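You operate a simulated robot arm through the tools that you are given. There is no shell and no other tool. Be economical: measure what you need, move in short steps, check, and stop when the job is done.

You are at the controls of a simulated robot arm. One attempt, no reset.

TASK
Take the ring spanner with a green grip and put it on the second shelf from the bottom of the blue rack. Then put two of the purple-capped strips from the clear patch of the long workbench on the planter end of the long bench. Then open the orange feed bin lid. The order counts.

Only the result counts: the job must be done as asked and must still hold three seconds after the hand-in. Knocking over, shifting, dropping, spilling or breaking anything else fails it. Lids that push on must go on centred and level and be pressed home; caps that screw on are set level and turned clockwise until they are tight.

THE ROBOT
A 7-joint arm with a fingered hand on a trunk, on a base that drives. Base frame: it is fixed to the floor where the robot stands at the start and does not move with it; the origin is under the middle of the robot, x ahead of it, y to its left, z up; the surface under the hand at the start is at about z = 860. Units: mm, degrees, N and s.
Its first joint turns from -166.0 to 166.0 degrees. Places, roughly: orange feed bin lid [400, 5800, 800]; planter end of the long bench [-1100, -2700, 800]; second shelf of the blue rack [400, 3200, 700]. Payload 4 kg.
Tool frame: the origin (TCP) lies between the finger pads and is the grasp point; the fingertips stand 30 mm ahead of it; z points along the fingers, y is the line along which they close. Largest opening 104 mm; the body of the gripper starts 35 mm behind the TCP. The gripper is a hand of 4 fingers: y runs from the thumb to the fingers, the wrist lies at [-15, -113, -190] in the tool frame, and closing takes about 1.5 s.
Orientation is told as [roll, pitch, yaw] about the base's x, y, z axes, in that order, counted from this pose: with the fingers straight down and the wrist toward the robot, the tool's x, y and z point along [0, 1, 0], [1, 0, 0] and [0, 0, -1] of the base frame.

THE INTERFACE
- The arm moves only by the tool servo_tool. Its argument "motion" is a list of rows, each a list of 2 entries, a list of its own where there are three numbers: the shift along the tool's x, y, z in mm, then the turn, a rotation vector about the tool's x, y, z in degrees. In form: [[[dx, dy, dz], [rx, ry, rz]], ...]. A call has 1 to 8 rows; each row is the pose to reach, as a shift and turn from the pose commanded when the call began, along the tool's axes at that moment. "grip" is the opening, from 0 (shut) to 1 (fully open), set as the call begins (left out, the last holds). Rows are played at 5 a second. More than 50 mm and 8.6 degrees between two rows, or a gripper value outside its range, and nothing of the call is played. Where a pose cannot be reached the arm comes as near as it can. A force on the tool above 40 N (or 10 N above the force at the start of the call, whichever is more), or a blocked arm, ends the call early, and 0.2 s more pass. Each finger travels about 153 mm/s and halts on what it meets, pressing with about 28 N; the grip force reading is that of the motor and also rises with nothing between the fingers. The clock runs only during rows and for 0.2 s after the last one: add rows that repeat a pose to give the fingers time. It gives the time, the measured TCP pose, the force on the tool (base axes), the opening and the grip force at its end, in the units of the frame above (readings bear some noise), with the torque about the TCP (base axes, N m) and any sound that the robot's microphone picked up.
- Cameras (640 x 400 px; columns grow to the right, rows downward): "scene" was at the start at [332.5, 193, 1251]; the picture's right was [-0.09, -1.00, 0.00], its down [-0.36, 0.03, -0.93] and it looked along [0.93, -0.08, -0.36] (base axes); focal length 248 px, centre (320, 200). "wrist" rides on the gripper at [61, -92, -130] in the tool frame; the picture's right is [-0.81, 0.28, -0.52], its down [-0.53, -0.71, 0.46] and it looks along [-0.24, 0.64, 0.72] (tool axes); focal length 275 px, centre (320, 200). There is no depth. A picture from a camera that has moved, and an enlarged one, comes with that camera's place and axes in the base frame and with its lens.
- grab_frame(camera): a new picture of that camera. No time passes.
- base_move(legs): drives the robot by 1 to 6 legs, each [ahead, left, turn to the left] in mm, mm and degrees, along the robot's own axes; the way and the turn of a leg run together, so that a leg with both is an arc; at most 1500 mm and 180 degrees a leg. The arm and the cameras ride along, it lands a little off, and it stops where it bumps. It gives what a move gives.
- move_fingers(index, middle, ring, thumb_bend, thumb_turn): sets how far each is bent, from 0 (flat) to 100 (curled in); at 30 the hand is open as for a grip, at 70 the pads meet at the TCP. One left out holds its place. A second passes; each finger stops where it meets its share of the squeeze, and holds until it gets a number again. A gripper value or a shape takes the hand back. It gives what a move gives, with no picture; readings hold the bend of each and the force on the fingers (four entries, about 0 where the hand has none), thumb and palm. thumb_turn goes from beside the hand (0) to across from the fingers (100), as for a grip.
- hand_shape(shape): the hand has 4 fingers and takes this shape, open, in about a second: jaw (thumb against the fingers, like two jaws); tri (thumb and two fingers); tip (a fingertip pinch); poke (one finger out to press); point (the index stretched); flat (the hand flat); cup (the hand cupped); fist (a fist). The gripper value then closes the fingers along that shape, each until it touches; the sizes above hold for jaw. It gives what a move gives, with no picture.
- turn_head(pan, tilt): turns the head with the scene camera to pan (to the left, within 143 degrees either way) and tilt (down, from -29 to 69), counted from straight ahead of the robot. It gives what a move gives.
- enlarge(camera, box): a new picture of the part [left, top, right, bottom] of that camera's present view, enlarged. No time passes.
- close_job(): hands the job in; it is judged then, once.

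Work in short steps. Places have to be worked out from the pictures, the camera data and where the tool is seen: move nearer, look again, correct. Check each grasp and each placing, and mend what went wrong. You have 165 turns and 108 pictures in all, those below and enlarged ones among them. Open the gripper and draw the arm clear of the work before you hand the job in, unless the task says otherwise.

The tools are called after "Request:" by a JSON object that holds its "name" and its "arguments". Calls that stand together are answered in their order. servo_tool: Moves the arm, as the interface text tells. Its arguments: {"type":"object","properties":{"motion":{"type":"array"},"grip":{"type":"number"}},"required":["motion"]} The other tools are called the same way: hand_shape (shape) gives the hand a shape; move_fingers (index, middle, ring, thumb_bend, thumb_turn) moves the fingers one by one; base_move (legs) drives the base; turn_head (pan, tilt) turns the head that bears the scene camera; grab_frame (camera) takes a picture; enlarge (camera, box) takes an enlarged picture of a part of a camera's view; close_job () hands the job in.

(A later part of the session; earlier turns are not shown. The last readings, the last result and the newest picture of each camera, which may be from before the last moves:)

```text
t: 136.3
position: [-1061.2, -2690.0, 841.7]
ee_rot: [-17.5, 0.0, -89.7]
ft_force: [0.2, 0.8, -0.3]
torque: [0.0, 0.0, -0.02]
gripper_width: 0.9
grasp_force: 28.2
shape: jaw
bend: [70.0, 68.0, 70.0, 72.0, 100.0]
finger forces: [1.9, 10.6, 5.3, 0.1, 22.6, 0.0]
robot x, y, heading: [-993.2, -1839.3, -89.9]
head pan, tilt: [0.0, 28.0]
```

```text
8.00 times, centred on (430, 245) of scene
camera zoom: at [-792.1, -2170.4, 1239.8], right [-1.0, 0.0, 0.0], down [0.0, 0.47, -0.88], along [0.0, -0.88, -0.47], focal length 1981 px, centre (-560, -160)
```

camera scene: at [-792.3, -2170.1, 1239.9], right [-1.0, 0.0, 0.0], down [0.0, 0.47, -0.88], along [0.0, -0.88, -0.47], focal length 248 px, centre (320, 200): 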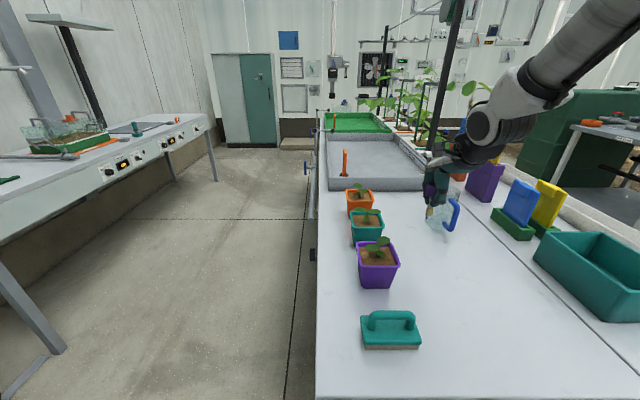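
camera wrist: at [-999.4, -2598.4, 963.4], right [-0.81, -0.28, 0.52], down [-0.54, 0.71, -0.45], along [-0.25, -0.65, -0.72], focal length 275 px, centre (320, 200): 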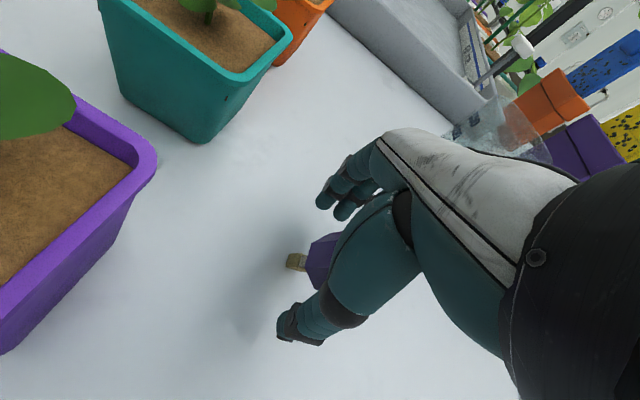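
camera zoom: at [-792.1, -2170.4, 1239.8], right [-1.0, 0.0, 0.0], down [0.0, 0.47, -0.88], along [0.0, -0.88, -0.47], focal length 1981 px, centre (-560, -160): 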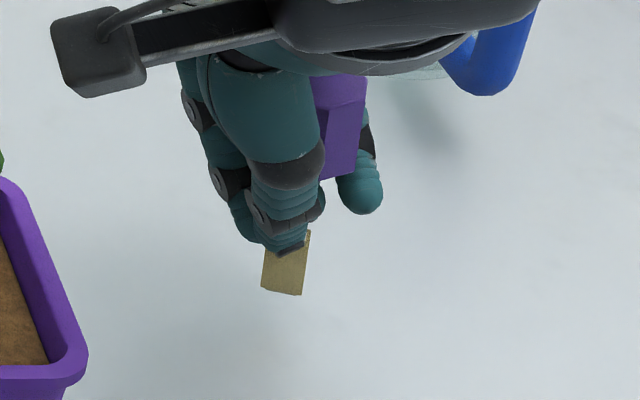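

Slightly over-turned (by about 6°), so I turn back 6° and lower until it touches.

Request:
{"name": "servo_tool", "arguments": {"motion": [[[0, 0, 0], [0, 3, 0]], [[0, 0, 0], [0, 6, 0]], [[0, 0, 0], [0, 6, 0]]]}}

Request:
{"name": "servo_tool", "arguments": {"motion": [[[1, 0, 3], [0, 0, 0]], [[1, 0, 5], [0, 0, 0]], [[1, 0, 6], [0, 0, 0]], [[1, 0, 6], [0, 0, 0]]]}}

Request:
{"name": "enlarge", "arguments": {"camera": "scene", "box": [390, 220, 470, 270]}}

```text
t: 137.1
position: [-1061.6, -2690.3, 841.0]
ee_rot: [-11.3, 0.0, -89.8]
ft_force: [0.3, -0.1, -0.5]
torque: [0.01, -0.01, 0.01]
gripper_width: 1.0
grasp_force: 28.4
shape: jaw
bend: [70.0, 68.0, 70.0, 72.0, 100.0]
finger forces: [2.1, 10.7, 5.4, 0.0, 22.8, 0.0]
robot x, y, heading: [-991.4, -1842.8, -89.7]
head pan, tilt: [0.0, 28.0]
```

```text
t: 138.1
position: [-1061.6, -2690.3, 835.6]
ee_rot: [-11.5, 0.1, -89.7]
ft_force: [0.4, -0.1, 0.0]
torque: [-0.02, -0.03, -0.01]
gripper_width: 0.9
grasp_force: 28.2
shape: jaw
bend: [70.0, 68.0, 70.0, 72.0, 100.0]
finger forces: [2.0, 10.7, 5.4, 0.0, 22.8, 0.1]
robot x, y, heading: [-992.1, -1834.3, -89.8]
head pan, tilt: [0.0, 28.0]
```

```text
8.00 times, centred on (430, 245) of scene
camera zoom: at [-792.2, -2170.5, 1239.8], right [-1.0, 0.0, 0.0], down [0.0, 0.47, -0.88], along [0.0, -0.88, -0.47], focal length 1981 px, centre (-560, -160)
```

zoom: 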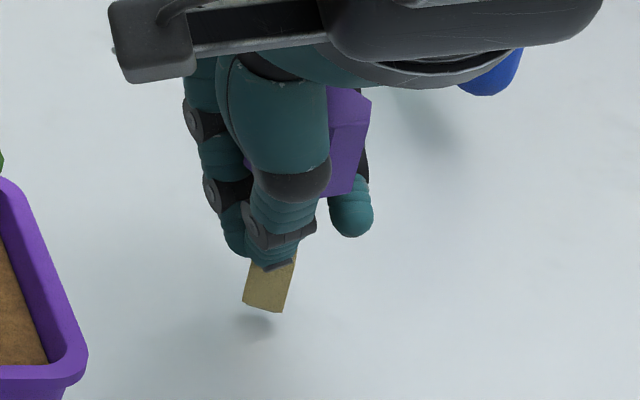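

Close to vertical and about 4 mm above the table. I turn 3° more and lower to contact.

Request:
{"name": "servo_tool", "arguments": {"motion": [[[0, 0, 1], [0, 3, 0]], [[0, 0, 2], [0, 3, 0]], [[0, 0, 3], [0, 3, 0]], [[0, 0, 4], [0, 3, 0]], [[0, 0, 5], [0, 3, 0]]]}}

```text
t: 139.3
position: [-1062.8, -2689.9, 829.9]
ee_rot: [-8.5, -0.2, -89.8]
ft_force: [0.7, 0.0, 6.7]
torque: [0.0, 0.06, 0.0]
gripper_width: 1.1
grasp_force: 27.9
shape: jaw
bend: [70.0, 68.0, 70.0, 72.0, 100.0]
finger forces: [2.1, 10.6, 5.3, 0.0, 24.2, 0.0]
robot x, y, heading: [-990.0, -1836.6, -89.8]
head pan, tilt: [0.0, 28.0]
```

Contact at 7 N. I check the angle.

Request:
{"name": "enlarge", "arguments": {"camera": "scene", "box": [390, 220, 470, 270]}}

```text
8.00 times, centred on (430, 245) of scene
camera zoom: at [-792.1, -2170.2, 1239.9], right [-1.0, 0.0, 0.0], down [0.0, 0.47, -0.88], along [0.0, -0.88, -0.47], focal length 1981 px, centre (-560, -160)
```

zoom: 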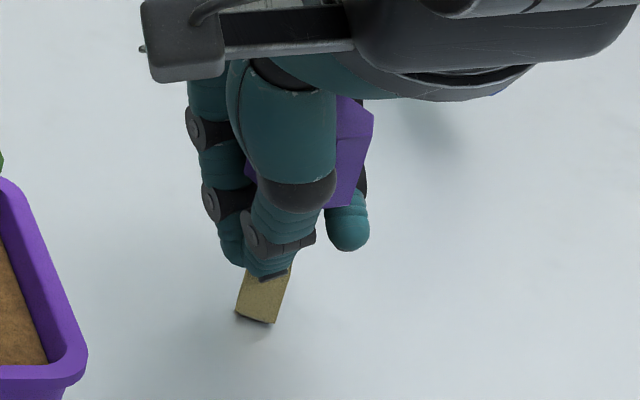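

Its edges are now vertical. I release it gently with small finger moves.

Request:
{"name": "move_fingers", "arguments": {"index": 62, "middle": 62, "ring": 62, "thumb_bend": 66}}

Request:
{"name": "enlarge", "arguments": {"camera": "scene", "box": [390, 220, 470, 270]}}

```text
t: 140.3
position: [-1062.7, -2690.8, 830.9]
ee_rot: [-8.5, 0.1, -89.7]
ft_force: [-0.6, -0.2, -0.2]
torque: [0.03, 0.0, 0.01]
gripper_width: 15.9
grasp_force: 0.0
shape: fingers
bend: [62.0, 62.0, 62.0, 66.0, 100.0]
finger forces: [0.0, 0.0, 0.0, 0.0, 0.0, 0.0]
robot x, y, heading: [-995.5, -1839.5, -90.0]
head pan, tilt: [0.0, 28.0]
```

```text
8.00 times, centred on (430, 245) of scene
camera zoom: at [-792.2, -2170.5, 1239.8], right [-1.0, 0.0, 0.0], down [0.0, 0.47, -0.88], along [0.0, -0.88, -0.47], focal length 1981 px, centre (-560, -160)
```

zoom: 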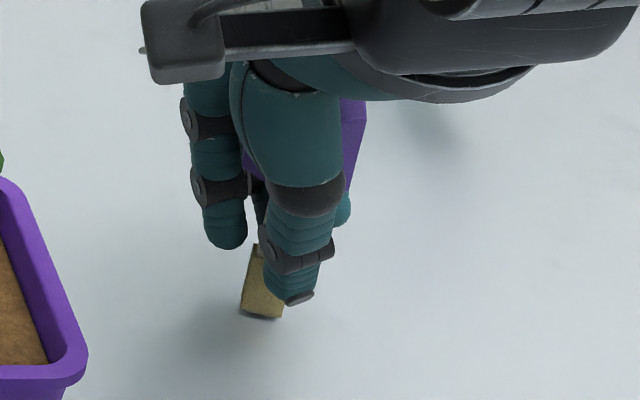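

The strip now stands flat on its foot with no finger force. I open wide.

Request:
{"name": "move_fingers", "arguments": {"index": 35, "middle": 35, "ring": 35, "thumb_bend": 40}}

Request:
{"name": "enlarge", "arguments": {"camera": "scene", "box": [390, 220, 470, 270]}}

```text
t: 141.3
position: [-1063.9, -2691.4, 830.2]
ee_rot: [-8.3, 0.0, -89.7]
ft_force: [0.8, 0.5, -1.0]
torque: [0.0, 0.01, -0.01]
gripper_width: 83.5
grasp_force: 0.0
shape: fingers
bend: [35.0, 35.0, 35.0, 40.0, 100.0]
finger forces: [0.1, 0.0, 0.0, 0.0, 0.1, 0.0]
robot x, y, heading: [-990.3, -1841.9, -89.8]
head pan, tilt: [0.0, 28.0]
```

```text
8.00 times, centred on (430, 245) of scene
camera zoom: at [-792.2, -2170.5, 1239.8], right [-1.0, 0.0, 0.0], down [0.0, 0.47, -0.88], along [0.0, -0.88, -0.47], focal length 1981 px, centre (-560, -160)
```

zoom: 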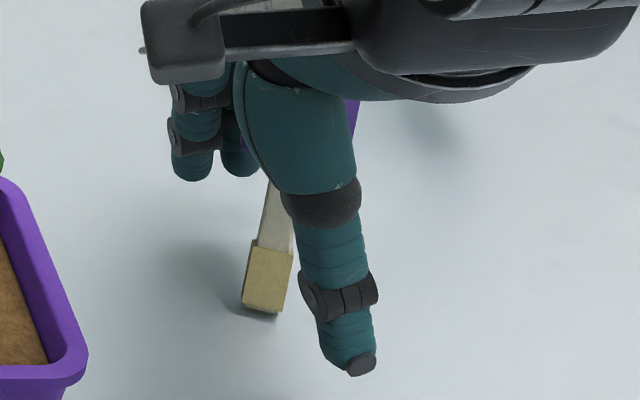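

It stands upright. I withdraw straight up along the vertical.

Request:
{"name": "servo_tool", "arguments": {"motion": [[[-3, 0, -20], [0, 0, 0]], [[-6, 0, -40], [0, 0, 0]], [[-10.4, 0, -70], [0, 0, 0]], [[-15, 0, -100], [0, 0, 0]], [[-20.8, 0, -140], [0, 0, 0]], [[-26, 0, -175], [0, 4, 0]], [[-32, 0, -215], [0, 8.4, 0]]]}}

Request:
{"name": "enlarge", "arguments": {"camera": "scene", "box": [350, 170, 510, 270]}}

```text
t: 142.9
position: [-1060.8, -2688.5, 1047.5]
ee_rot: [0.0, 0.1, -89.5]
ft_force: [0.5, -0.4, 0.1]
torque: [0.0, 0.05, 0.03]
gripper_width: 83.6
grasp_force: 0.0
shape: fingers
bend: [35.0, 35.0, 35.0, 40.0, 100.0]
finger forces: [0.0, 0.0, 0.1, 0.0, 0.1, 0.0]
robot x, y, heading: [-996.4, -1837.9, -89.7]
head pan, tilt: [0.0, 28.0]
```

```text
4.00 times, centred on (430, 220) of scene
camera zoom: at [-791.8, -2170.6, 1239.7], right [-1.0, 0.0, 0.0], down [0.0, 0.47, -0.88], along [0.0, -0.88, -0.47], focal length 990 px, centre (-120, 120)
```

zoom: 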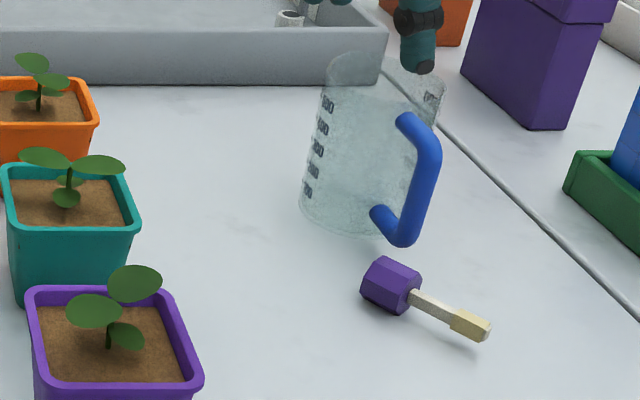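

The strip tipped while I withdrew. It now lies at rest on the bench at about (-1180, -2735), clear of the jug and inside the planter end. I leave it there and go back for the second one.

Request:
{"name": "servo_tool", "arguments": {"motion": [[[17, -28, -20], [0, 0, 0]], [[34, -56, -40], [0, 0, 0]], [[51, -84, -60], [0, 0, 0]], [[68, -112, -80], [0, 0, 0]], [[85, -140, -100], [0, 0, 0]], [[102, -168, -120], [0, 0, 0]], [[119, -196, -140], [0, 0, 0]], [[135, -224, -165], [0, 0, 0]]], "grip": 0.8}}

Request:
{"name": "base_move", "arguments": {"legs": [[-230, 0, 0], [0, 430, 0], [-300, 0, 0], [0, 0, 90], [0, 1310, 0]]}}

```text
t: 144.7
position: [-929.0, -2466.0, 1211.6]
ee_rot: [0.0, 0.2, -89.8]
ft_force: [0.0, 0.0, 0.2]
torque: [0.03, -0.01, 0.02]
gripper_width: 83.4
grasp_force: 0.2
shape: jaw
bend: [27.0, 34.0, 32.0, 49.0, 99.0]
finger forces: [0.1, 0.0, 0.1, 0.1, 0.0, 0.0]
robot x, y, heading: [-991.6, -1841.6, -90.0]
head pan, tilt: [0.0, 28.0]
```

```text
t: 160.3
position: [62.6, 75.7, 1213.2]
ee_rot: [-0.1, 0.0, 0.0]
ft_force: [-0.3, -1.0, -0.2]
torque: [-0.01, 0.0, -0.01]
gripper_width: 83.3
grasp_force: 0.0
shape: jaw
bend: [27.0, 34.0, 32.0, 49.0, 99.0]
finger forces: [0.0, 0.0, 0.0, 0.1, 0.0, 0.0]
robot x, y, heading: [-564.1, 18.4, -0.2]
head pan, tilt: [0.0, 28.0]
```

Back at the bench line. I drive forward and move the hand over strip B at about (878, 161).

Request:
{"name": "base_move", "arguments": {"legs": [[548, -16, 0]]}}

Request:
{"name": "servo_tool", "arguments": {"motion": [[[14, 40, 20], [0, 0, 0]], [[28, 80, 40], [0, 0, 0]], [[42, 120, 60], [0, 0, 0]], [[56, 160, 80], [0, 0, 0]], [[70, 200, 95], [0, 0, 0]], [[85, 235, 110], [0, 0, 0]], [[98, 265, 125], [0, 0, 0]], [[98, 268, 165], [0, 0, 0]]]}}

Request:
{"name": "grab_frame", "arguments": {"camera": "wrist"}}

```text
t: 163.5
position: [610.2, 55.3, 1212.7]
ee_rot: [0.0, 0.1, -0.3]
ft_force: [0.0, -0.2, 0.7]
torque: [0.02, 0.0, 0.04]
gripper_width: 83.6
grasp_force: 0.1
shape: jaw
bend: [27.0, 34.0, 32.0, 49.0, 99.0]
finger forces: [0.0, 0.1, 0.0, 0.1, 0.0, 0.0]
robot x, y, heading: [-13.8, -6.3, -0.3]
head pan, tilt: [0.0, 28.0]
```

```text
t: 165.3
position: [878.4, 153.2, 1047.4]
ee_rot: [0.0, 0.0, -0.2]
ft_force: [0.0, -0.5, -1.1]
torque: [0.02, 0.01, -0.01]
gripper_width: 83.3
grasp_force: 0.1
shape: jaw
bend: [27.0, 34.0, 32.0, 49.0, 99.0]
finger forces: [0.0, 0.0, 0.0, 0.0, 0.0, 0.0]
robot x, y, heading: [-16.4, -3.0, -0.8]
head pan, tilt: [0.0, 28.0]
```

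```text
37 pictures are left
camera wrist: at [787.3, 214.9, 1178.1], right [0.27, -0.81, 0.52], down [-0.72, -0.53, -0.46], along [0.64, -0.25, -0.72], focal length 275 px, centre (320, 200)
```

wrist: 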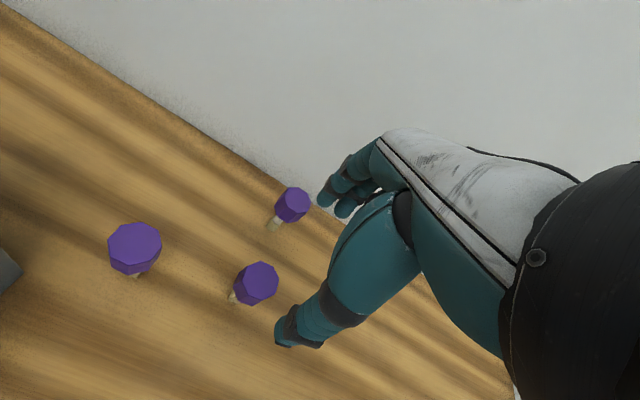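

Cap B is at (879, 159). This time I hold the cap itself, with the TCP at z about 942. I descend and close.

Request:
{"name": "servo_tool", "arguments": {"motion": [[[6, 1, 30], [0, 0, 0]], [[6, 1, 60], [0, 0, 0]], [[6, 1, 85], [0, 0, 0]], [[6, 1, 105], [0, 0, 0]], [[6, 1, 105], [0, 0, 0]]]}}

Request:
{"name": "servo_tool", "arguments": {"motion": [[[0, 0, 0], [0, 0, 0]], [[0, 0, 0], [0, 0, 0]], [[0, 0, 0], [0, 0, 0]], [[0, 0, 0], [0, 0, 0]], [[0, 0, 0], [0, 0, 0]], [[0, 0, 0], [0, 0, 0]], [[0, 0, 0], [0, 0, 0]], [[0, 0, 0], [0, 0, 0]]], "grip": 0}}

Request:
{"name": "grab_frame", "arguments": {"camera": "wrist"}}

```text
t: 166.5
position: [878.4, 159.1, 942.0]
ee_rot: [0.0, 0.1, -0.3]
ft_force: [-0.4, 0.0, 0.6]
torque: [-0.01, -0.01, 0.0]
gripper_width: 83.4
grasp_force: 0.1
shape: jaw
bend: [27.0, 34.0, 32.0, 49.0, 99.0]
finger forces: [0.0, 0.1, 0.0, 0.1, 0.1, 0.1]
robot x, y, heading: [-13.0, -0.1, -0.3]
head pan, tilt: [0.0, 28.0]
```

```text
t: 168.3
position: [879.2, 159.1, 941.7]
ee_rot: [-0.1, 0.0, -0.3]
ft_force: [-0.3, 0.2, 0.3]
torque: [0.01, -0.03, 0.01]
gripper_width: 26.6
grasp_force: 27.9
shape: jaw
bend: [74.0, 57.0, 61.0, 75.0, 100.0]
finger forces: [16.0, 7.1, 0.0, 0.0, 24.0, 0.1]
robot x, y, heading: [-17.8, -0.7, -0.7]
head pan, tilt: [0.0, 28.0]
```

```text
36 pictures are left
camera wrist: at [788.1, 220.2, 1073.1], right [0.27, -0.81, 0.52], down [-0.72, -0.53, -0.46], along [0.64, -0.25, -0.72], focal length 275 px, centre (320, 200)
```

wrist: 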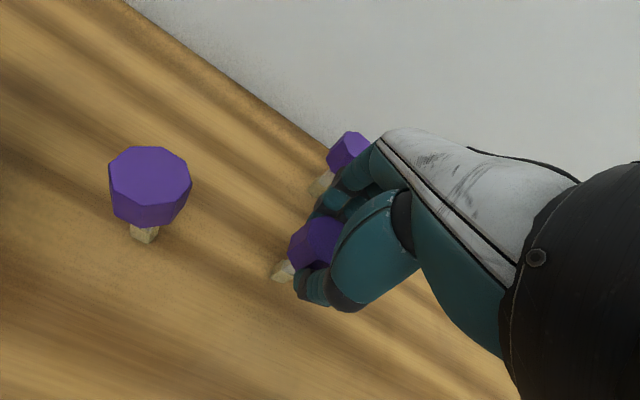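

The cap is held. I lift and check that C stays put.

Request:
{"name": "servo_tool", "arguments": {"motion": [[[0, 0, -8], [0, 0, 0]], [[0, 0, -20], [0, 0, 0]], [[0, 0, -50], [0, 0, 0]], [[0, 0, -90], [0, 0, 0]], [[0, 0, -130], [0, 0, 0]], [[0, 0, -170], [0, 0, 0]]]}}

Request:
{"name": "grab_frame", "arguments": {"camera": "scene"}}

```text
t: 169.7
position: [879.6, 156.6, 1111.3]
ee_rot: [0.1, 0.1, -0.2]
ft_force: [0.4, 0.0, -1.4]
torque: [0.05, 0.02, 0.03]
gripper_width: 26.5
grasp_force: 28.2
shape: jaw
bend: [74.0, 57.0, 61.0, 75.0, 100.0]
finger forces: [16.1, 7.2, 0.0, 0.1, 23.8, 0.0]
robot x, y, heading: [-16.3, -2.3, -0.3]
head pan, tilt: [0.0, 28.0]
```

```text
35 pictures are left
camera scene: at [316.7, 196.6, 1239.7], right [-0.01, -1.0, 0.0], down [-0.47, 0.0, -0.88], along [0.88, -0.01, -0.47], focal length 248 px, centre (320, 200)
```

scene: 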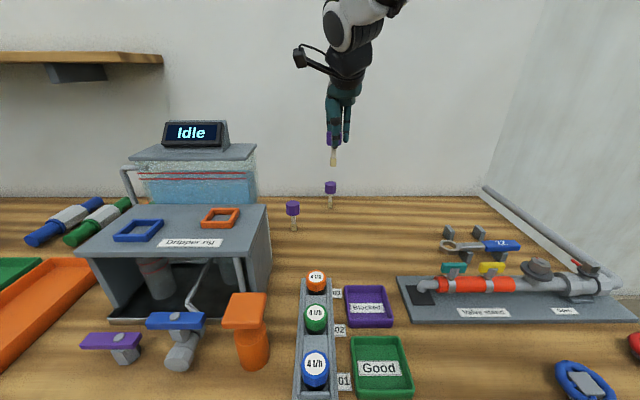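

Strips C and D still stand and B hangs straight. I back out, tuck the arm and drive the same way to the planter bench.

Request:
{"name": "base_move", "arguments": {"legs": [[-550, 0, 0]]}}

Request:
{"name": "servo_tool", "arguments": {"motion": [[[-12, -35, -15], [0, 0, 0]], [[-24, -70, -30], [0, 0, 0]], [[-36, -105, -45], [0, 0, 0]], [[-48, -140, -60], [0, 0, 0]], [[-60, -175, -75], [0, 0, 0]], [[-72, -210, -90], [0, 0, 0]], [[-84, -240, -100], [0, 0, 0]], [[-95, -270, -100], [0, 0, 0]]]}}

Request:
{"name": "base_move", "arguments": {"legs": [[0, -1310, 0], [0, 0, -89.7], [300, 0, 0], [0, -430, 0], [240, 0, 0]]}}

```text
t: 172.9
position: [329.1, 159.4, 1111.7]
ee_rot: [0.1, 0.0, -0.4]
ft_force: [0.0, 0.0, -0.3]
torque: [-0.02, -0.02, 0.01]
gripper_width: 26.5
grasp_force: 27.8
shape: jaw
bend: [74.0, 57.0, 61.0, 75.0, 100.0]
finger forces: [16.2, 7.1, 0.1, 0.0, 23.8, 0.0]
robot x, y, heading: [-575.5, 1.0, -0.6]
head pan, tilt: [0.0, 28.0]
```

```text
t: 174.7
position: [58.1, 67.3, 1211.3]
ee_rot: [0.0, 0.1, -0.6]
ft_force: [0.3, 0.6, 0.2]
torque: [-0.02, 0.01, -0.01]
gripper_width: 26.4
grasp_force: 28.2
shape: jaw
bend: [74.0, 57.0, 61.0, 75.0, 100.0]
finger forces: [16.0, 7.2, 0.1, 0.0, 23.9, 0.0]
robot x, y, heading: [-568.9, -0.5, -0.9]
head pan, tilt: [0.0, 28.0]
```

```text
t: 190.4
position: [-969.1, -2479.1, 1213.0]
ee_rot: [0.0, 0.0, -90.8]
ft_force: [-0.4, -0.4, -0.7]
torque: [-0.02, 0.03, 0.03]
gripper_width: 26.2
grasp_force: 28.5
shape: jaw
bend: [74.0, 57.0, 61.0, 75.0, 100.0]
finger forces: [16.1, 7.4, 0.1, 0.0, 23.6, 0.0]
robot x, y, heading: [-1027.8, -1854.2, -91.3]
head pan, tilt: [0.0, 28.0]
```

At the planter bench again. I bring strip B over (-1080, -2600), still above the table.

Request:
{"name": "servo_tool", "arguments": {"motion": [[[-18, 20, 30], [0, 0, 0]], [[-36, 40, 70], [0, 0, 0]], [[-54, 60, 110], [0, 0, 0]], [[-72, 80, 150], [0, 0, 0]], [[-90, 100, 190], [0, 0, 0]], [[-108, 118, 230], [0, 0, 0]], [[-109, 120, 275], [0, 0, 0]], [[-109, 120, 318], [0, 0, 0]]]}}

Request:
{"name": "grab_frame", "arguments": {"camera": "scene"}}

```text
t: 192.2
position: [-1078.6, -2597.8, 893.7]
ee_rot: [0.1, 0.0, -90.7]
ft_force: [0.3, -0.4, 0.5]
torque: [-0.02, 0.08, 0.01]
gripper_width: 26.1
grasp_force: 27.3
shape: jaw
bend: [74.0, 58.0, 61.0, 75.0, 100.0]
finger forces: [16.1, 7.8, 0.0, 0.0, 23.5, 0.0]
out of reach, approached as far as the arm can: row 6
robot x, y, heading: [-1031.0, -1851.4, -90.8]
head pan, tilt: [0.0, 28.0]
```

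```text
34 pictures are left
camera scene: at [-835.2, -2186.8, 1239.9], right [-1.0, 0.02, 0.0], down [0.01, 0.47, -0.88], along [-0.02, -0.88, -0.47], focal length 248 px, centre (320, 200)
```

scene: 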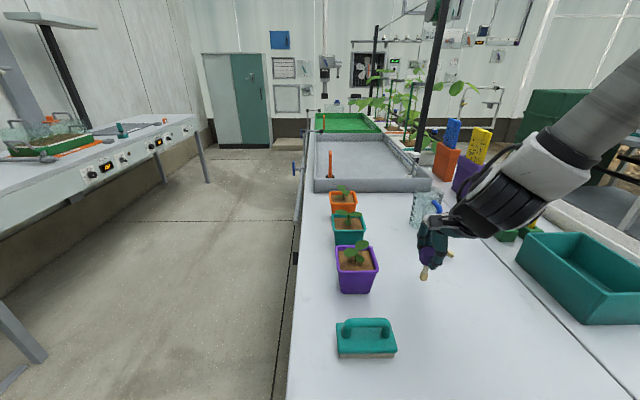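

Good. I lower to just above the expected contact.

Request:
{"name": "servo_tool", "arguments": {"motion": [[[0, 0, 10], [0, 0, 0]], [[0, 0, 20], [0, 0, 0]], [[0, 0, 26], [0, 0, 0]], [[0, 0, 29], [0, 0, 0]], [[0, 0, 31], [0, 0, 0]]]}}

Request:
{"name": "enlarge", "arguments": {"camera": "scene", "box": [380, 230, 476, 290]}}

```text
t: 193.4
position: [-1080.1, -2597.1, 863.7]
ee_rot: [0.1, -0.1, -90.8]
ft_force: [-0.4, 0.3, -0.2]
torque: [0.0, -0.02, -0.04]
gripper_width: 26.2
grasp_force: 27.7
shape: jaw
bend: [74.0, 58.0, 61.0, 75.0, 100.0]
finger forces: [16.1, 7.8, 0.0, 0.0, 23.6, 0.0]
robot x, y, heading: [-1029.8, -1849.2, -91.0]
head pan, tilt: [0.0, 28.0]
```

```text
6.67 times, centred on (428, 260) of scene
camera zoom: at [-835.1, -2187.2, 1239.8], right [-1.0, 0.02, 0.0], down [0.01, 0.47, -0.88], along [-0.02, -0.88, -0.47], focal length 1651 px, centre (-400, -200)
```

zoom: 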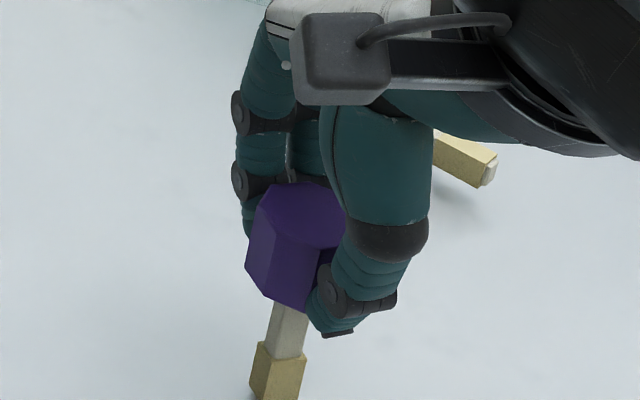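

Strip B is within 3° of vertical. I trim that and lower step by step.

Request:
{"name": "servo_tool", "arguments": {"motion": [[[0, 0, 2], [0, 2.5, 0]], [[0, 0, 4], [0, 2.5, 0]], [[0, 0, 5], [0, 2.5, 0]], [[0, 0, 5], [0, 2.5, 0]]]}}

Request:
{"name": "servo_tool", "arguments": {"motion": [[[0, 0, 1], [0, 0, 0]], [[0, 0, 2], [0, 0, 0]], [[0, 0, 3], [0, 0, 0]], [[0, 0, 3], [0, 0, 0]]]}}

```text
t: 194.4
position: [-1079.3, -2596.3, 859.0]
ee_rot: [2.4, -0.1, -90.8]
ft_force: [-0.1, 0.9, 35.1]
torque: [-0.1, -0.02, -0.01]
gripper_width: 28.5
grasp_force: 28.0
shape: jaw
bend: [74.0, 57.0, 61.0, 76.0, 100.0]
finger forces: [18.8, 10.6, 0.1, 0.1, 31.2, 0.0]
robot x, y, heading: [-1030.2, -1855.8, -91.2]
head pan, tilt: [0.0, 28.0]
```

```text
t: 194.9
position: [-1079.4, -2597.9, 859.1]
ee_rot: [2.5, -0.3, -90.9]
ft_force: [-0.9, 3.9, 30.0]
torque: [0.14, -0.02, -0.03]
gripper_width: 29.6
grasp_force: 27.9
shape: jaw
bend: [74.0, 57.0, 61.0, 76.0, 100.0]
finger forces: [18.5, 9.7, 0.0, 0.0, 31.4, 0.0]
robot x, y, heading: [-1028.9, -1852.1, -91.0]
head pan, tilt: [0.0, 28.0]
stopped in row 2: the force on the tool passed its limit at 46 N (the readings are from after the stop); the commanded pose is now the measured one
```

It is on the table and pressed. I ease off 1.5 mm and look.

Request:
{"name": "servo_tool", "arguments": {"motion": [[[0, 0, -1], [0, 0, 0]], [[0, 0, -1.5], [0, 0, 0]], [[0, 0, -1.5], [0, 0, 0]]]}}

Request:
{"name": "enlarge", "arguments": {"camera": "scene", "box": [380, 230, 476, 290]}}

```text
t: 195.7
position: [-1078.9, -2597.6, 859.9]
ee_rot: [2.4, -0.2, -90.7]
ft_force: [0.8, 1.4, 22.5]
torque: [0.01, -0.02, 0.04]
gripper_width: 29.4
grasp_force: 28.1
shape: jaw
bend: [74.0, 57.0, 61.0, 76.0, 100.0]
finger forces: [18.7, 9.4, 0.0, 0.1, 29.1, 0.0]
robot x, y, heading: [-1031.2, -1856.8, -91.1]
head pan, tilt: [0.0, 28.0]
```

```text
6.67 times, centred on (428, 260) of scene
camera zoom: at [-835.1, -2186.6, 1240.0], right [-1.0, 0.02, 0.0], down [0.01, 0.47, -0.88], along [-0.02, -0.88, -0.47], focal length 1651 px, centre (-400, -200)
```

zoom: 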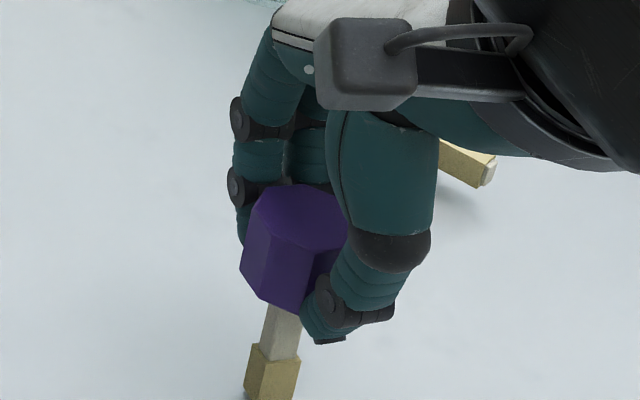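

Edges look vertical. I ease off a little more, then release with small finger steps.

Request:
{"name": "servo_tool", "arguments": {"motion": [[[0, 0, -1], [0, 0, 0]], [[0, 0, -1.5], [0, 0, 0]], [[0, 0, -1.5], [0, 0, 0]]]}}

Request:
{"name": "move_fingers", "arguments": {"index": 62, "middle": 52, "ring": 52, "thumb_bend": 68}}

Request:
{"name": "enlarge", "arguments": {"camera": "scene", "box": [380, 230, 476, 290]}}

```text
t: 196.5
position: [-1079.2, -2598.4, 861.4]
ee_rot: [2.5, -0.1, -90.8]
ft_force: [0.1, 1.0, 9.7]
torque: [0.0, 0.02, -0.02]
gripper_width: 28.6
grasp_force: 27.9
shape: jaw
bend: [74.0, 57.0, 61.0, 76.0, 100.0]
finger forces: [17.6, 8.5, 0.1, 0.0, 25.9, 0.1]
robot x, y, heading: [-1029.3, -1853.8, -91.3]
head pan, tilt: [0.0, 28.0]
```

```text
t: 197.5
position: [-1079.0, -2597.5, 860.3]
ee_rot: [2.4, -0.1, -90.8]
ft_force: [0.2, 0.3, -0.3]
torque: [0.04, 0.01, 0.0]
gripper_width: 26.1
grasp_force: 3.7
shape: fingers
bend: [57.0, 52.0, 52.0, 64.0, 100.0]
finger forces: [3.7, 0.0, 0.1, 0.0, 3.9, 0.0]
robot x, y, heading: [-1029.0, -1854.1, -91.1]
head pan, tilt: [0.0, 28.0]
```

```text
6.67 times, centred on (428, 260) of scene
camera zoom: at [-835.2, -2187.3, 1239.8], right [-1.0, 0.02, 0.0], down [0.01, 0.47, -0.88], along [-0.02, -0.88, -0.47], focal length 1651 px, centre (-400, -200)
```

zoom: 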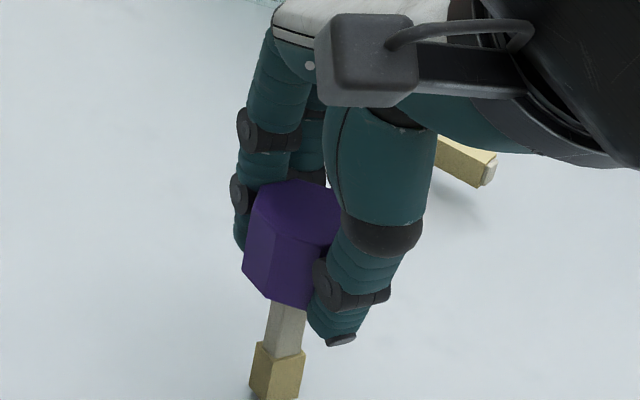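

Still vertical and now only lightly held. I open further.

Request:
{"name": "move_fingers", "arguments": {"index": 45, "middle": 42, "ring": 42, "thumb_bend": 50}}

Request:
{"name": "move_fingers", "arguments": {"index": 32, "middle": 32, "ring": 32, "thumb_bend": 32}}

Request:
{"name": "enlarge", "arguments": {"camera": "scene", "box": [380, 230, 476, 290]}}

```text
t: 198.5
position: [-1080.4, -2597.9, 860.4]
ee_rot: [2.6, -0.1, -90.8]
ft_force: [-0.2, 0.3, 0.7]
torque: [-0.01, 0.01, -0.03]
gripper_width: 57.7
grasp_force: 0.2
shape: fingers
bend: [45.0, 42.0, 42.0, 50.0, 100.0]
finger forces: [0.0, 0.0, 0.0, 0.0, 0.0, 0.1]
robot x, y, heading: [-1031.0, -1853.9, -91.1]
head pan, tilt: [0.0, 28.0]
```

```text
t: 199.5
position: [-1080.0, -2596.8, 860.8]
ee_rot: [2.5, -0.1, -90.9]
ft_force: [0.3, 0.8, -0.6]
torque: [0.0, 0.01, 0.0]
gripper_width: 97.7
grasp_force: 0.1
shape: fingers
bend: [32.0, 32.0, 32.0, 32.0, 100.0]
finger forces: [0.1, 0.0, 0.1, 0.0, 0.0, 0.0]
robot x, y, heading: [-1029.7, -1850.3, -90.9]
head pan, tilt: [0.0, 28.0]
```

```text
6.67 times, centred on (428, 260) of scene
camera zoom: at [-835.2, -2187.3, 1239.8], right [-1.0, 0.02, 0.0], down [0.01, 0.47, -0.88], along [-0.02, -0.88, -0.47], focal length 1651 px, centre (-400, -200)
```

zoom: 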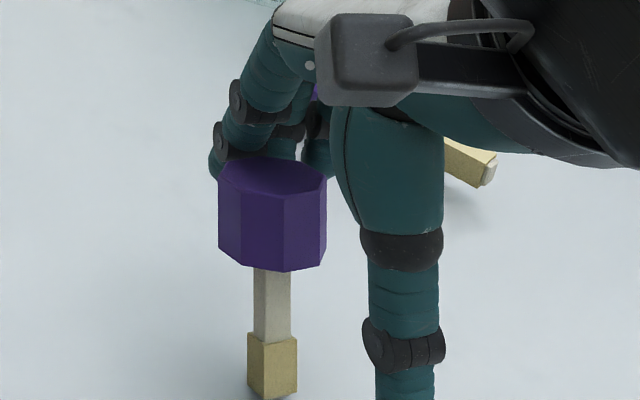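

The strip leans toward +x, near the pot. I close again to catch it and check.

Request:
{"name": "servo_tool", "arguments": {"motion": [[[0, 0, 0], [0, 0, 0]], [[0, 0, 0], [0, 0, 0]], [[0, 0, 0], [0, 0, 0]], [[0, 0, 0], [0, 0, 0]], [[0, 0, 0], [0, 0, 0]], [[0, 0, 0], [0, 0, 0]], [[0, 0, 0], [0, 0, 0]], [[0, 0, 0], [0, 0, 0]]], "grip": 0}}

Request:
{"name": "enlarge", "arguments": {"camera": "scene", "box": [380, 230, 476, 290]}}

```text
t: 201.3
position: [-1080.0, -2599.2, 861.3]
ee_rot: [2.6, 0.0, -90.8]
ft_force: [-0.2, -0.4, -0.7]
torque: [0.0, -0.02, -0.02]
gripper_width: 27.1
grasp_force: 27.8
shape: jaw
bend: [74.0, 55.0, 59.0, 75.0, 100.0]
finger forces: [15.9, 7.6, 0.0, 0.0, 23.6, 0.0]
robot x, y, heading: [-1030.1, -1855.1, -91.5]
head pan, tilt: [0.0, 28.0]
```

```text
6.67 times, centred on (428, 260) of scene
camera zoom: at [-835.2, -2187.3, 1239.8], right [-1.0, 0.02, 0.0], down [0.01, 0.47, -0.88], along [-0.02, -0.88, -0.47], focal length 1651 px, centre (-400, -200)
```

zoom: 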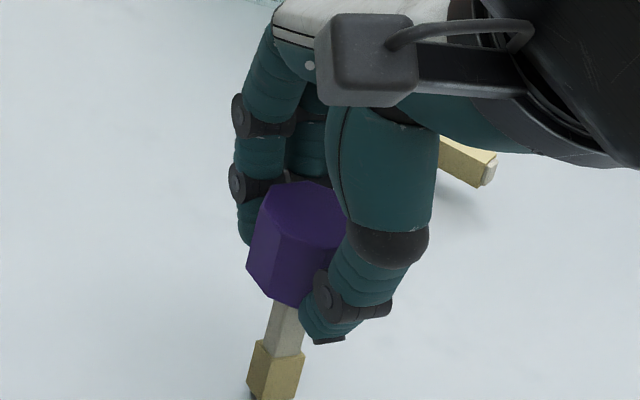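

Caught, but it tilts about 6° (top to +x), which explains the lean. I lift 3 mm, trim by +6° and set it down again.

Request:
{"name": "servo_tool", "arguments": {"motion": [[[0, 0, -4], [0, 0, 0]], [[0, 0, -4], [0, 3, 0]], [[0, 0, -4], [0, 6, 0]], [[0, 0, -4], [0, 6, 0]]]}}

Request:
{"name": "enlarge", "arguments": {"camera": "scene", "box": [388, 240, 452, 300]}}

```text
t: 202.3
position: [-1079.8, -2598.4, 863.9]
ee_rot: [8.6, -0.1, -90.8]
ft_force: [0.0, -0.3, -1.0]
torque: [0.02, -0.01, 0.0]
gripper_width: 27.1
grasp_force: 28.1
shape: jaw
bend: [74.0, 55.0, 59.0, 75.0, 100.0]
finger forces: [15.9, 7.6, 0.0, 0.0, 23.7, 0.0]
robot x, y, heading: [-1029.7, -1856.5, -91.1]
head pan, tilt: [0.0, 28.0]
```

```text
6.67 times, centred on (420, 270) of scene
camera zoom: at [-835.2, -2187.3, 1239.8], right [-1.0, 0.02, 0.0], down [0.01, 0.47, -0.88], along [-0.02, -0.88, -0.47], focal length 1651 px, centre (-347, -267)
```

zoom: 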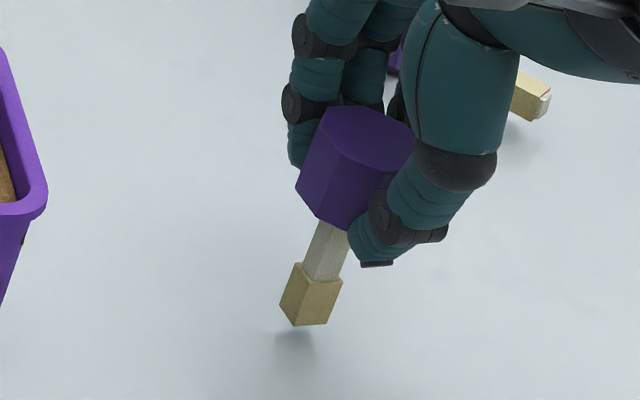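

Slightly past vertical now. I turn back 3° and lower to light contact.

Request:
{"name": "servo_tool", "arguments": {"motion": [[[0, 0, 0], [0, -3, 0]], [[0, 0, 1.5], [0, -3, 0]], [[0, 0, 3], [0, -3, 0]], [[0, 0, 4], [0, -3, 0]], [[0, 0, 4], [0, -3, 0]]]}}

```text
t: 203.5
position: [-1079.5, -2598.0, 861.5]
ee_rot: [5.6, -0.1, -90.8]
ft_force: [-0.5, -0.1, 0.6]
torque: [-0.02, -0.04, -0.02]
gripper_width: 27.3
grasp_force: 28.6
shape: jaw
bend: [74.0, 55.0, 59.0, 75.0, 100.0]
finger forces: [16.1, 7.6, 0.0, 0.1, 23.7, 0.1]
robot x, y, heading: [-1028.2, -1854.6, -91.1]
head pan, tilt: [0.0, 28.0]
```

Request:
{"name": "servo_tool", "arguments": {"motion": [[[0, 0, 1], [0, 0, 0]], [[0, 0, 2], [0, 0, 0]], [[0, 0, 2], [0, 0, 0]]]}}

```text
t: 204.3
position: [-1077.8, -2598.1, 859.8]
ee_rot: [5.4, -0.2, -90.8]
ft_force: [0.3, 0.4, 14.6]
torque: [-0.04, -0.08, 0.04]
gripper_width: 27.9
grasp_force: 28.0
shape: jaw
bend: [74.0, 55.0, 59.0, 75.0, 100.0]
finger forces: [17.1, 8.4, 0.0, 0.0, 26.6, 0.1]
robot x, y, heading: [-1026.7, -1856.2, -91.0]
head pan, tilt: [0.0, 28.0]
```

Contact. I ease 1 mm and open in one quick motion.

Request:
{"name": "servo_tool", "arguments": {"motion": [[[0, 0, -1], [0, 0, 0]], [[0, 0, -1], [0, 0, 0]]]}}

Request:
{"name": "servo_tool", "arguments": {"motion": [[[0, 0, 0], [0, 0, 0]], [[0, 0, 0], [0, 0, 0]], [[0, 0, 0], [0, 0, 0]], [[0, 0, 0], [0, 0, 0]], [[0, 0, 0], [0, 0, 0]]], "grip": 0.95}}

Request:
{"name": "enlarge", "arguments": {"camera": "scene", "box": [380, 230, 476, 290]}}

```text
t: 204.9
position: [-1080.6, -2597.6, 859.9]
ee_rot: [5.4, -0.1, -90.9]
ft_force: [0.7, -0.5, 6.1]
torque: [-0.08, -0.04, -0.03]
gripper_width: 27.9
grasp_force: 28.2
shape: jaw
bend: [74.0, 55.0, 59.0, 75.0, 100.0]
finger forces: [17.1, 8.5, 0.1, 0.1, 25.4, 0.1]
robot x, y, heading: [-1034.4, -1854.4, -91.5]
head pan, tilt: [0.0, 28.0]
```

```text
t: 206.1
position: [-1078.6, -2598.8, 860.1]
ee_rot: [5.5, -0.1, -90.7]
ft_force: [-0.6, -0.3, 0.3]
torque: [-0.04, 0.01, 0.02]
gripper_width: 98.6
grasp_force: 0.0
shape: jaw
bend: [32.0, 31.0, 30.0, 31.0, 98.0]
finger forces: [0.0, 0.0, 0.0, 0.1, 0.1, 0.0]
robot x, y, heading: [-1028.4, -1854.4, -90.8]
head pan, tilt: [0.0, 28.0]
```

```text
6.67 times, centred on (428, 260) of scene
camera zoom: at [-835.2, -2187.3, 1239.8], right [-1.0, 0.02, 0.0], down [0.01, 0.47, -0.88], along [-0.02, -0.88, -0.47], focal length 1651 px, centre (-400, -200)
```

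zoom: 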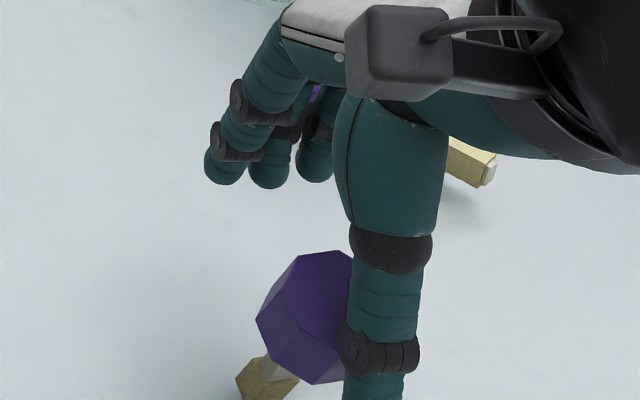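

It leans toward the thumb. I let it down by drawing the hand back slowly, then lift away.

Request:
{"name": "servo_tool", "arguments": {"motion": [[[0, -6, 0], [0, 0, 0]], [[0, -12, 0], [0, 0, 0]], [[0, -18, 0], [0, 0, 0]], [[0, -24, 0], [0, 0, 0]], [[0, -30, 0], [0, 0, 0]], [[0, -34, -8], [0, 0, 0]], [[0, -34, -25], [0, 0, 0]]]}}

Request:
{"name": "enlarge", "arguments": {"camera": "scene", "box": [348, 210, 476, 290]}}

```text
t: 207.7
position: [-1080.7, -2563.8, 882.7]
ee_rot: [5.5, -0.1, -90.8]
ft_force: [0.6, 0.1, 0.3]
torque: [0.02, 0.04, 0.0]
gripper_width: 98.8
grasp_force: 0.0
shape: jaw
bend: [32.0, 31.0, 30.0, 31.0, 98.0]
finger forces: [0.0, 0.1, 0.1, 0.0, 0.0, 0.0]
robot x, y, heading: [-1029.3, -1849.6, -90.9]
head pan, tilt: [0.0, 28.0]
```

```text
5.00 times, centred on (412, 250) of scene
camera zoom: at [-835.2, -2187.3, 1239.8], right [-1.0, 0.02, 0.0], down [0.01, 0.47, -0.88], along [-0.02, -0.88, -0.47], focal length 1238 px, centre (-140, -50)
```

zoom: 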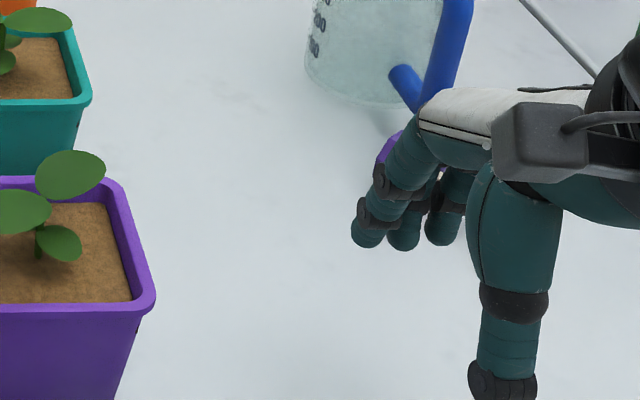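

I look at the whole table for the strip.

Request:
{"name": "servo_tool", "arguments": {"motion": [[[0, 0, -40], [0, 0, 0]], [[0, 0, -80], [0, 0, 0]], [[0, 0, -120], [0, 0, 0]]]}}

Request:
{"name": "grab_frame", "arguments": {"camera": "scene"}}

```text
t: 208.5
position: [-1092.2, -2564.8, 1005.9]
ee_rot: [5.5, -0.1, -90.8]
ft_force: [0.5, -0.7, -0.4]
torque: [-0.03, -0.05, 0.02]
gripper_width: 98.8
grasp_force: 0.1
shape: jaw
bend: [32.0, 31.0, 30.0, 31.0, 98.0]
finger forces: [0.0, 0.0, 0.0, 0.0, 0.0, 0.0]
robot x, y, heading: [-1033.5, -1853.9, -91.2]
head pan, tilt: [0.0, 28.0]
```

```text
25 pictures are left
camera scene: at [-835.3, -2187.5, 1239.8], right [-1.0, 0.02, 0.0], down [0.01, 0.47, -0.88], along [-0.02, -0.88, -0.47], focal length 248 px, centre (320, 200)
```

scene: 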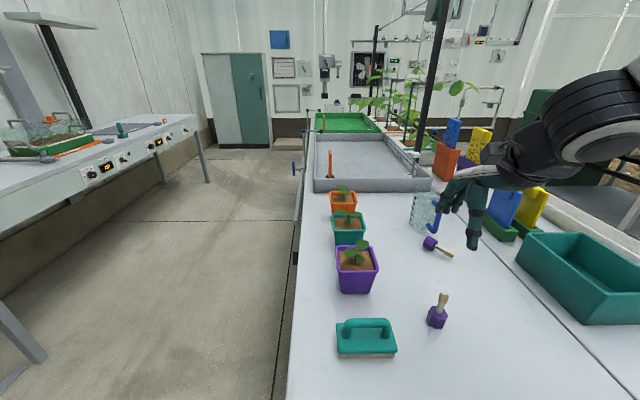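

Both strips now lie at rest on the planter end of the bench, touching nothing else. I tuck the arm and drive toward the feed bin.

Request:
{"name": "servo_tool", "arguments": {"motion": [[[15, -12, -30], [0, -1, 0]], [[32, -24, -60], [0, -2, 0]], [[50, -36, -90], [0, -3, 0]], [[68, -48, -120], [0, -4, 0]], [[86, -60, -150], [0, -5, 0]], [[105, -75, -180], [0, -5.5, 0]], [[125, -90, -200], [0, -5.5, 0]]]}}

Request:
{"name": "base_move", "arguments": {"legs": [[-240, 0, 0], [0, 460, 0], [-300, 0, 0], [0, 0, 91], [0, 1300, 0], [0, 1300, 0]]}}

Request:
{"name": "base_move", "arguments": {"legs": [[0, 1400, 0], [0, 1400, 0]]}}

Request:
{"name": "turn_head", "arguments": {"pan": 55, "tilt": 22}}

Request:
{"name": "grab_frame", "arguments": {"camera": "scene"}}

```text
t: 210.1
position: [-986.8, -2474.5, 1216.3]
ee_rot: [-0.1, -0.2, -90.8]
ft_force: [-1.0, -0.2, 1.1]
torque: [-0.01, -0.01, -0.02]
gripper_width: 98.5
grasp_force: 0.1
shape: jaw
bend: [32.0, 31.0, 30.0, 31.0, 98.0]
finger forces: [0.0, 0.0, 0.1, 0.0, 0.0, 0.1]
robot x, y, heading: [-1029.3, -1855.0, -91.1]
head pan, tilt: [0.0, 28.0]
```

```text
t: 232.0
position: [150.9, 1307.0, 1215.2]
ee_rot: [0.0, 0.0, -2.6]
ft_force: [-0.7, 0.4, -0.3]
torque: [0.03, 0.0, -0.02]
gripper_width: 98.8
grasp_force: 0.1
shape: jaw
bend: [32.0, 31.0, 30.0, 31.0, 98.0]
finger forces: [0.1, 0.0, 0.1, 0.1, 0.0, 0.0]
robot x, y, heading: [-470.8, 1285.9, -2.8]
head pan, tilt: [0.0, 28.0]
```

```text
t: 238.6
position: [219.3, 2668.5, 1214.7]
ee_rot: [-0.1, 0.1, -3.5]
ft_force: [-6.3, -11.2, 2.5]
torque: [0.77, -0.46, -0.13]
gripper_width: 98.9
grasp_force: 0.0
shape: jaw
bend: [32.0, 31.0, 30.0, 31.0, 98.0]
finger forces: [0.0, 0.1, 0.1, 0.0, 0.0, 11.2]
robot x, y, heading: [-404.5, 2651.6, -2.6]
head pan, tilt: [0.0, 28.0]
stopped in leg 1: the robot was blocked; the commanded pose is now the measured one
```

```text
t: 239.8
position: [219.0, 2670.1, 1215.7]
ee_rot: [-0.2, 0.0, -3.4]
ft_force: [-5.7, -17.0, 2.3]
torque: [1.11, -0.42, -0.26]
gripper_width: 98.8
grasp_force: 0.1
shape: jaw
bend: [32.0, 31.0, 30.0, 31.0, 98.0]
finger forces: [0.0, 0.0, 0.1, 0.0, 0.0, 17.0]
robot x, y, heading: [-403.0, 2654.3, -2.8]
head pan, tilt: [55.0, 22.0]
```

```text
24 pictures are left
camera scene: at [-97.7, 2912.6, 1249.7], right [0.79, -0.61, 0.0], down [-0.23, -0.29, -0.93], along [0.57, 0.73, -0.37], focal length 248 px, centre (320, 200)
```

scene: 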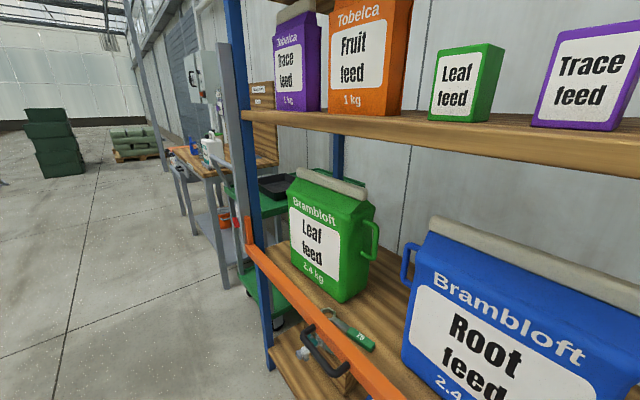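

Heading drift made the hand touch the rack post. Nothing moved and the spanner lies in place. I back off, straighten and pass farther out.

Request:
{"name": "base_move", "arguments": {"legs": [[0, -80, 0], [-280, 0, 0], [0, 0, 2.8]]}}

Request:
{"name": "base_move", "arguments": {"legs": [[0, 1250, 0], [0, 1250, 0]]}}

Request:
{"name": "turn_head", "arguments": {"pan": 35, "tilt": 25}}

Request:
{"name": "grab_frame", "arguments": {"camera": "scene"}}

```text
t: 242.8
position: [-66.1, 2635.6, 1213.6]
ee_rot: [-0.2, 0.0, -0.5]
ft_force: [0.0, 0.4, -0.1]
torque: [0.01, 0.0, 0.01]
gripper_width: 98.8
grasp_force: 0.1
shape: jaw
bend: [32.0, 31.0, 30.0, 31.0, 98.0]
finger forces: [0.0, 0.0, 0.0, 0.1, 0.0, 0.1]
robot x, y, heading: [-685.1, 2583.6, -0.0]
head pan, tilt: [55.0, 22.0]
```

```text
t: 255.0
position: [-58.8, 5118.8, 1214.0]
ee_rot: [-0.2, 0.1, -1.3]
ft_force: [0.7, -0.2, 0.5]
torque: [-0.02, 0.02, -0.01]
gripper_width: 98.7
grasp_force: 0.2
shape: jaw
bend: [32.0, 31.0, 30.0, 31.0, 98.0]
finger forces: [0.0, 0.0, 0.1, 0.0, 0.1, 0.0]
robot x, y, heading: [-679.8, 5079.2, -0.8]
head pan, tilt: [55.0, 22.0]
```

```text
t: 255.8
position: [-59.1, 5118.1, 1214.5]
ee_rot: [-0.2, 0.1, -1.4]
ft_force: [0.5, 0.1, 0.1]
torque: [0.01, -0.03, 0.0]
gripper_width: 98.9
grasp_force: 0.1
shape: jaw
bend: [32.0, 31.0, 30.0, 31.0, 98.0]
finger forces: [0.0, 0.1, 0.0, 0.0, 0.0, 0.0]
robot x, y, heading: [-680.2, 5074.9, -0.7]
head pan, tilt: [35.0, 25.0]
```

```text
23 pictures are left
camera scene: at [-362.8, 5327.1, 1244.6], right [0.56, -0.83, 0.0], down [-0.35, -0.24, -0.91], along [0.75, 0.51, -0.42], focal length 248 px, centre (320, 200)
```

scene: 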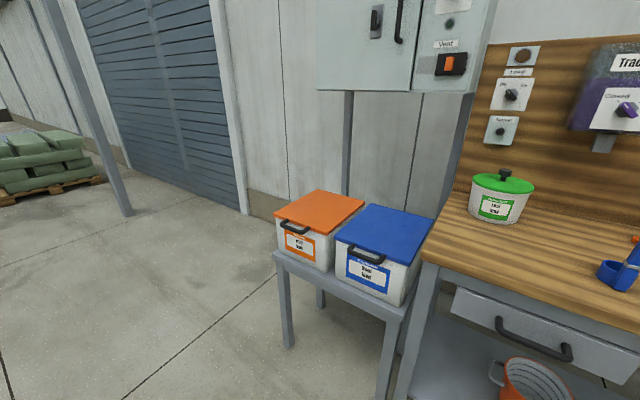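

The orange-lidded feed bin stands on a low stand. I zoom in.

Request:
{"name": "enlarge", "arguments": {"camera": "scene", "box": [256, 170, 448, 290]}}

```text
3.33 times, centred on (352, 230) of scene
camera zoom: at [-362.8, 5327.1, 1244.6], right [0.56, -0.83, 0.0], down [-0.35, -0.24, -0.91], along [0.75, 0.51, -0.42], focal length 825 px, centre (213, 100)
```

zoom: 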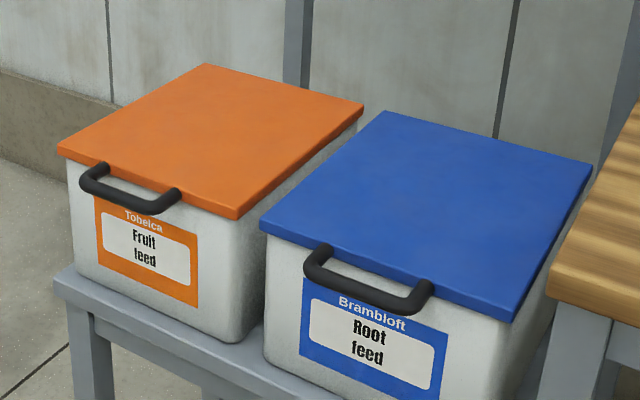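

The lid spans about x 221–525, y 5694–5940 at z 800. The hinge should be at the back, with a bar handle at the front at about (190, 5817, 785). I slide left to stand before it.

Request:
{"name": "base_move", "arguments": {"legs": [[60, 800, 0.8]]}}

Request:
{"name": "turn_head", "arguments": {"pan": -15, "tilt": 35}}

Request:
{"name": "grab_frame", "arguments": {"camera": "scene"}}

```text
t: 260.2
position: [9.6, 5922.6, 1213.8]
ee_rot: [-0.3, 0.1, -1.0]
ft_force: [0.0, 0.0, 0.6]
torque: [0.03, -0.02, 0.0]
gripper_width: 98.9
grasp_force: 0.1
shape: jaw
bend: [32.0, 31.0, 30.0, 31.0, 98.0]
finger forces: [0.0, 0.1, 0.0, 0.0, 0.0, 0.0]
robot x, y, heading: [-614.4, 5880.9, -0.5]
head pan, tilt: [35.0, 25.0]
```

```text
t: 261.3
position: [10.0, 5922.7, 1214.1]
ee_rot: [-0.2, 0.2, -1.1]
ft_force: [-0.5, 0.1, 0.0]
torque: [-0.01, 0.02, -0.01]
gripper_width: 98.9
grasp_force: 0.1
shape: jaw
bend: [32.0, 31.0, 30.0, 31.0, 98.0]
finger forces: [0.0, 0.0, 0.0, 0.1, 0.0, 0.0]
robot x, y, heading: [-614.6, 5878.8, -0.7]
head pan, tilt: [-15.0, 35.0]
```

```text
21 pictures are left
camera scene: at [-286.3, 6054.1, 1228.9], right [-0.27, -0.96, 0.0], down [-0.55, 0.15, -0.82], along [0.79, -0.22, -0.57], focal length 248 px, centre (320, 200)
```

scene: 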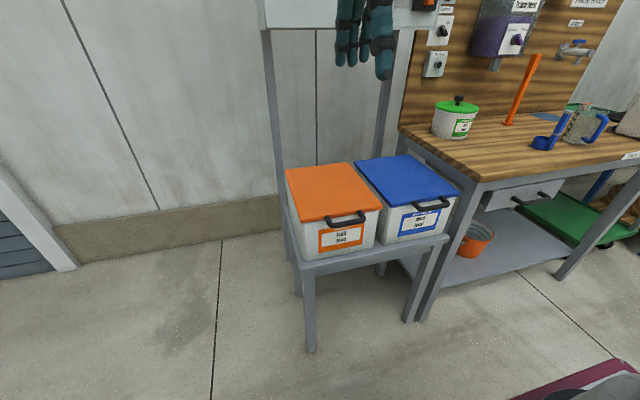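

Triangulating both views puts the lid top at z about 775, with x 253–575 and y 5710–5970. I zoom to place the handle.

Request:
{"name": "enlarge", "arguments": {"camera": "scene", "box": [272, 150, 400, 230]}}

```text
5.00 times, centred on (336, 190) of scene
camera zoom: at [-286.3, 6054.1, 1228.9], right [-0.27, -0.96, 0.0], down [-0.55, 0.15, -0.82], along [0.79, -0.22, -0.57], focal length 1238 px, centre (240, 250)
```

zoom: 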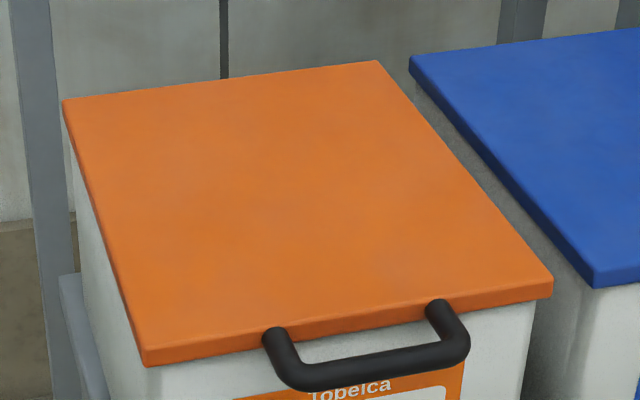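

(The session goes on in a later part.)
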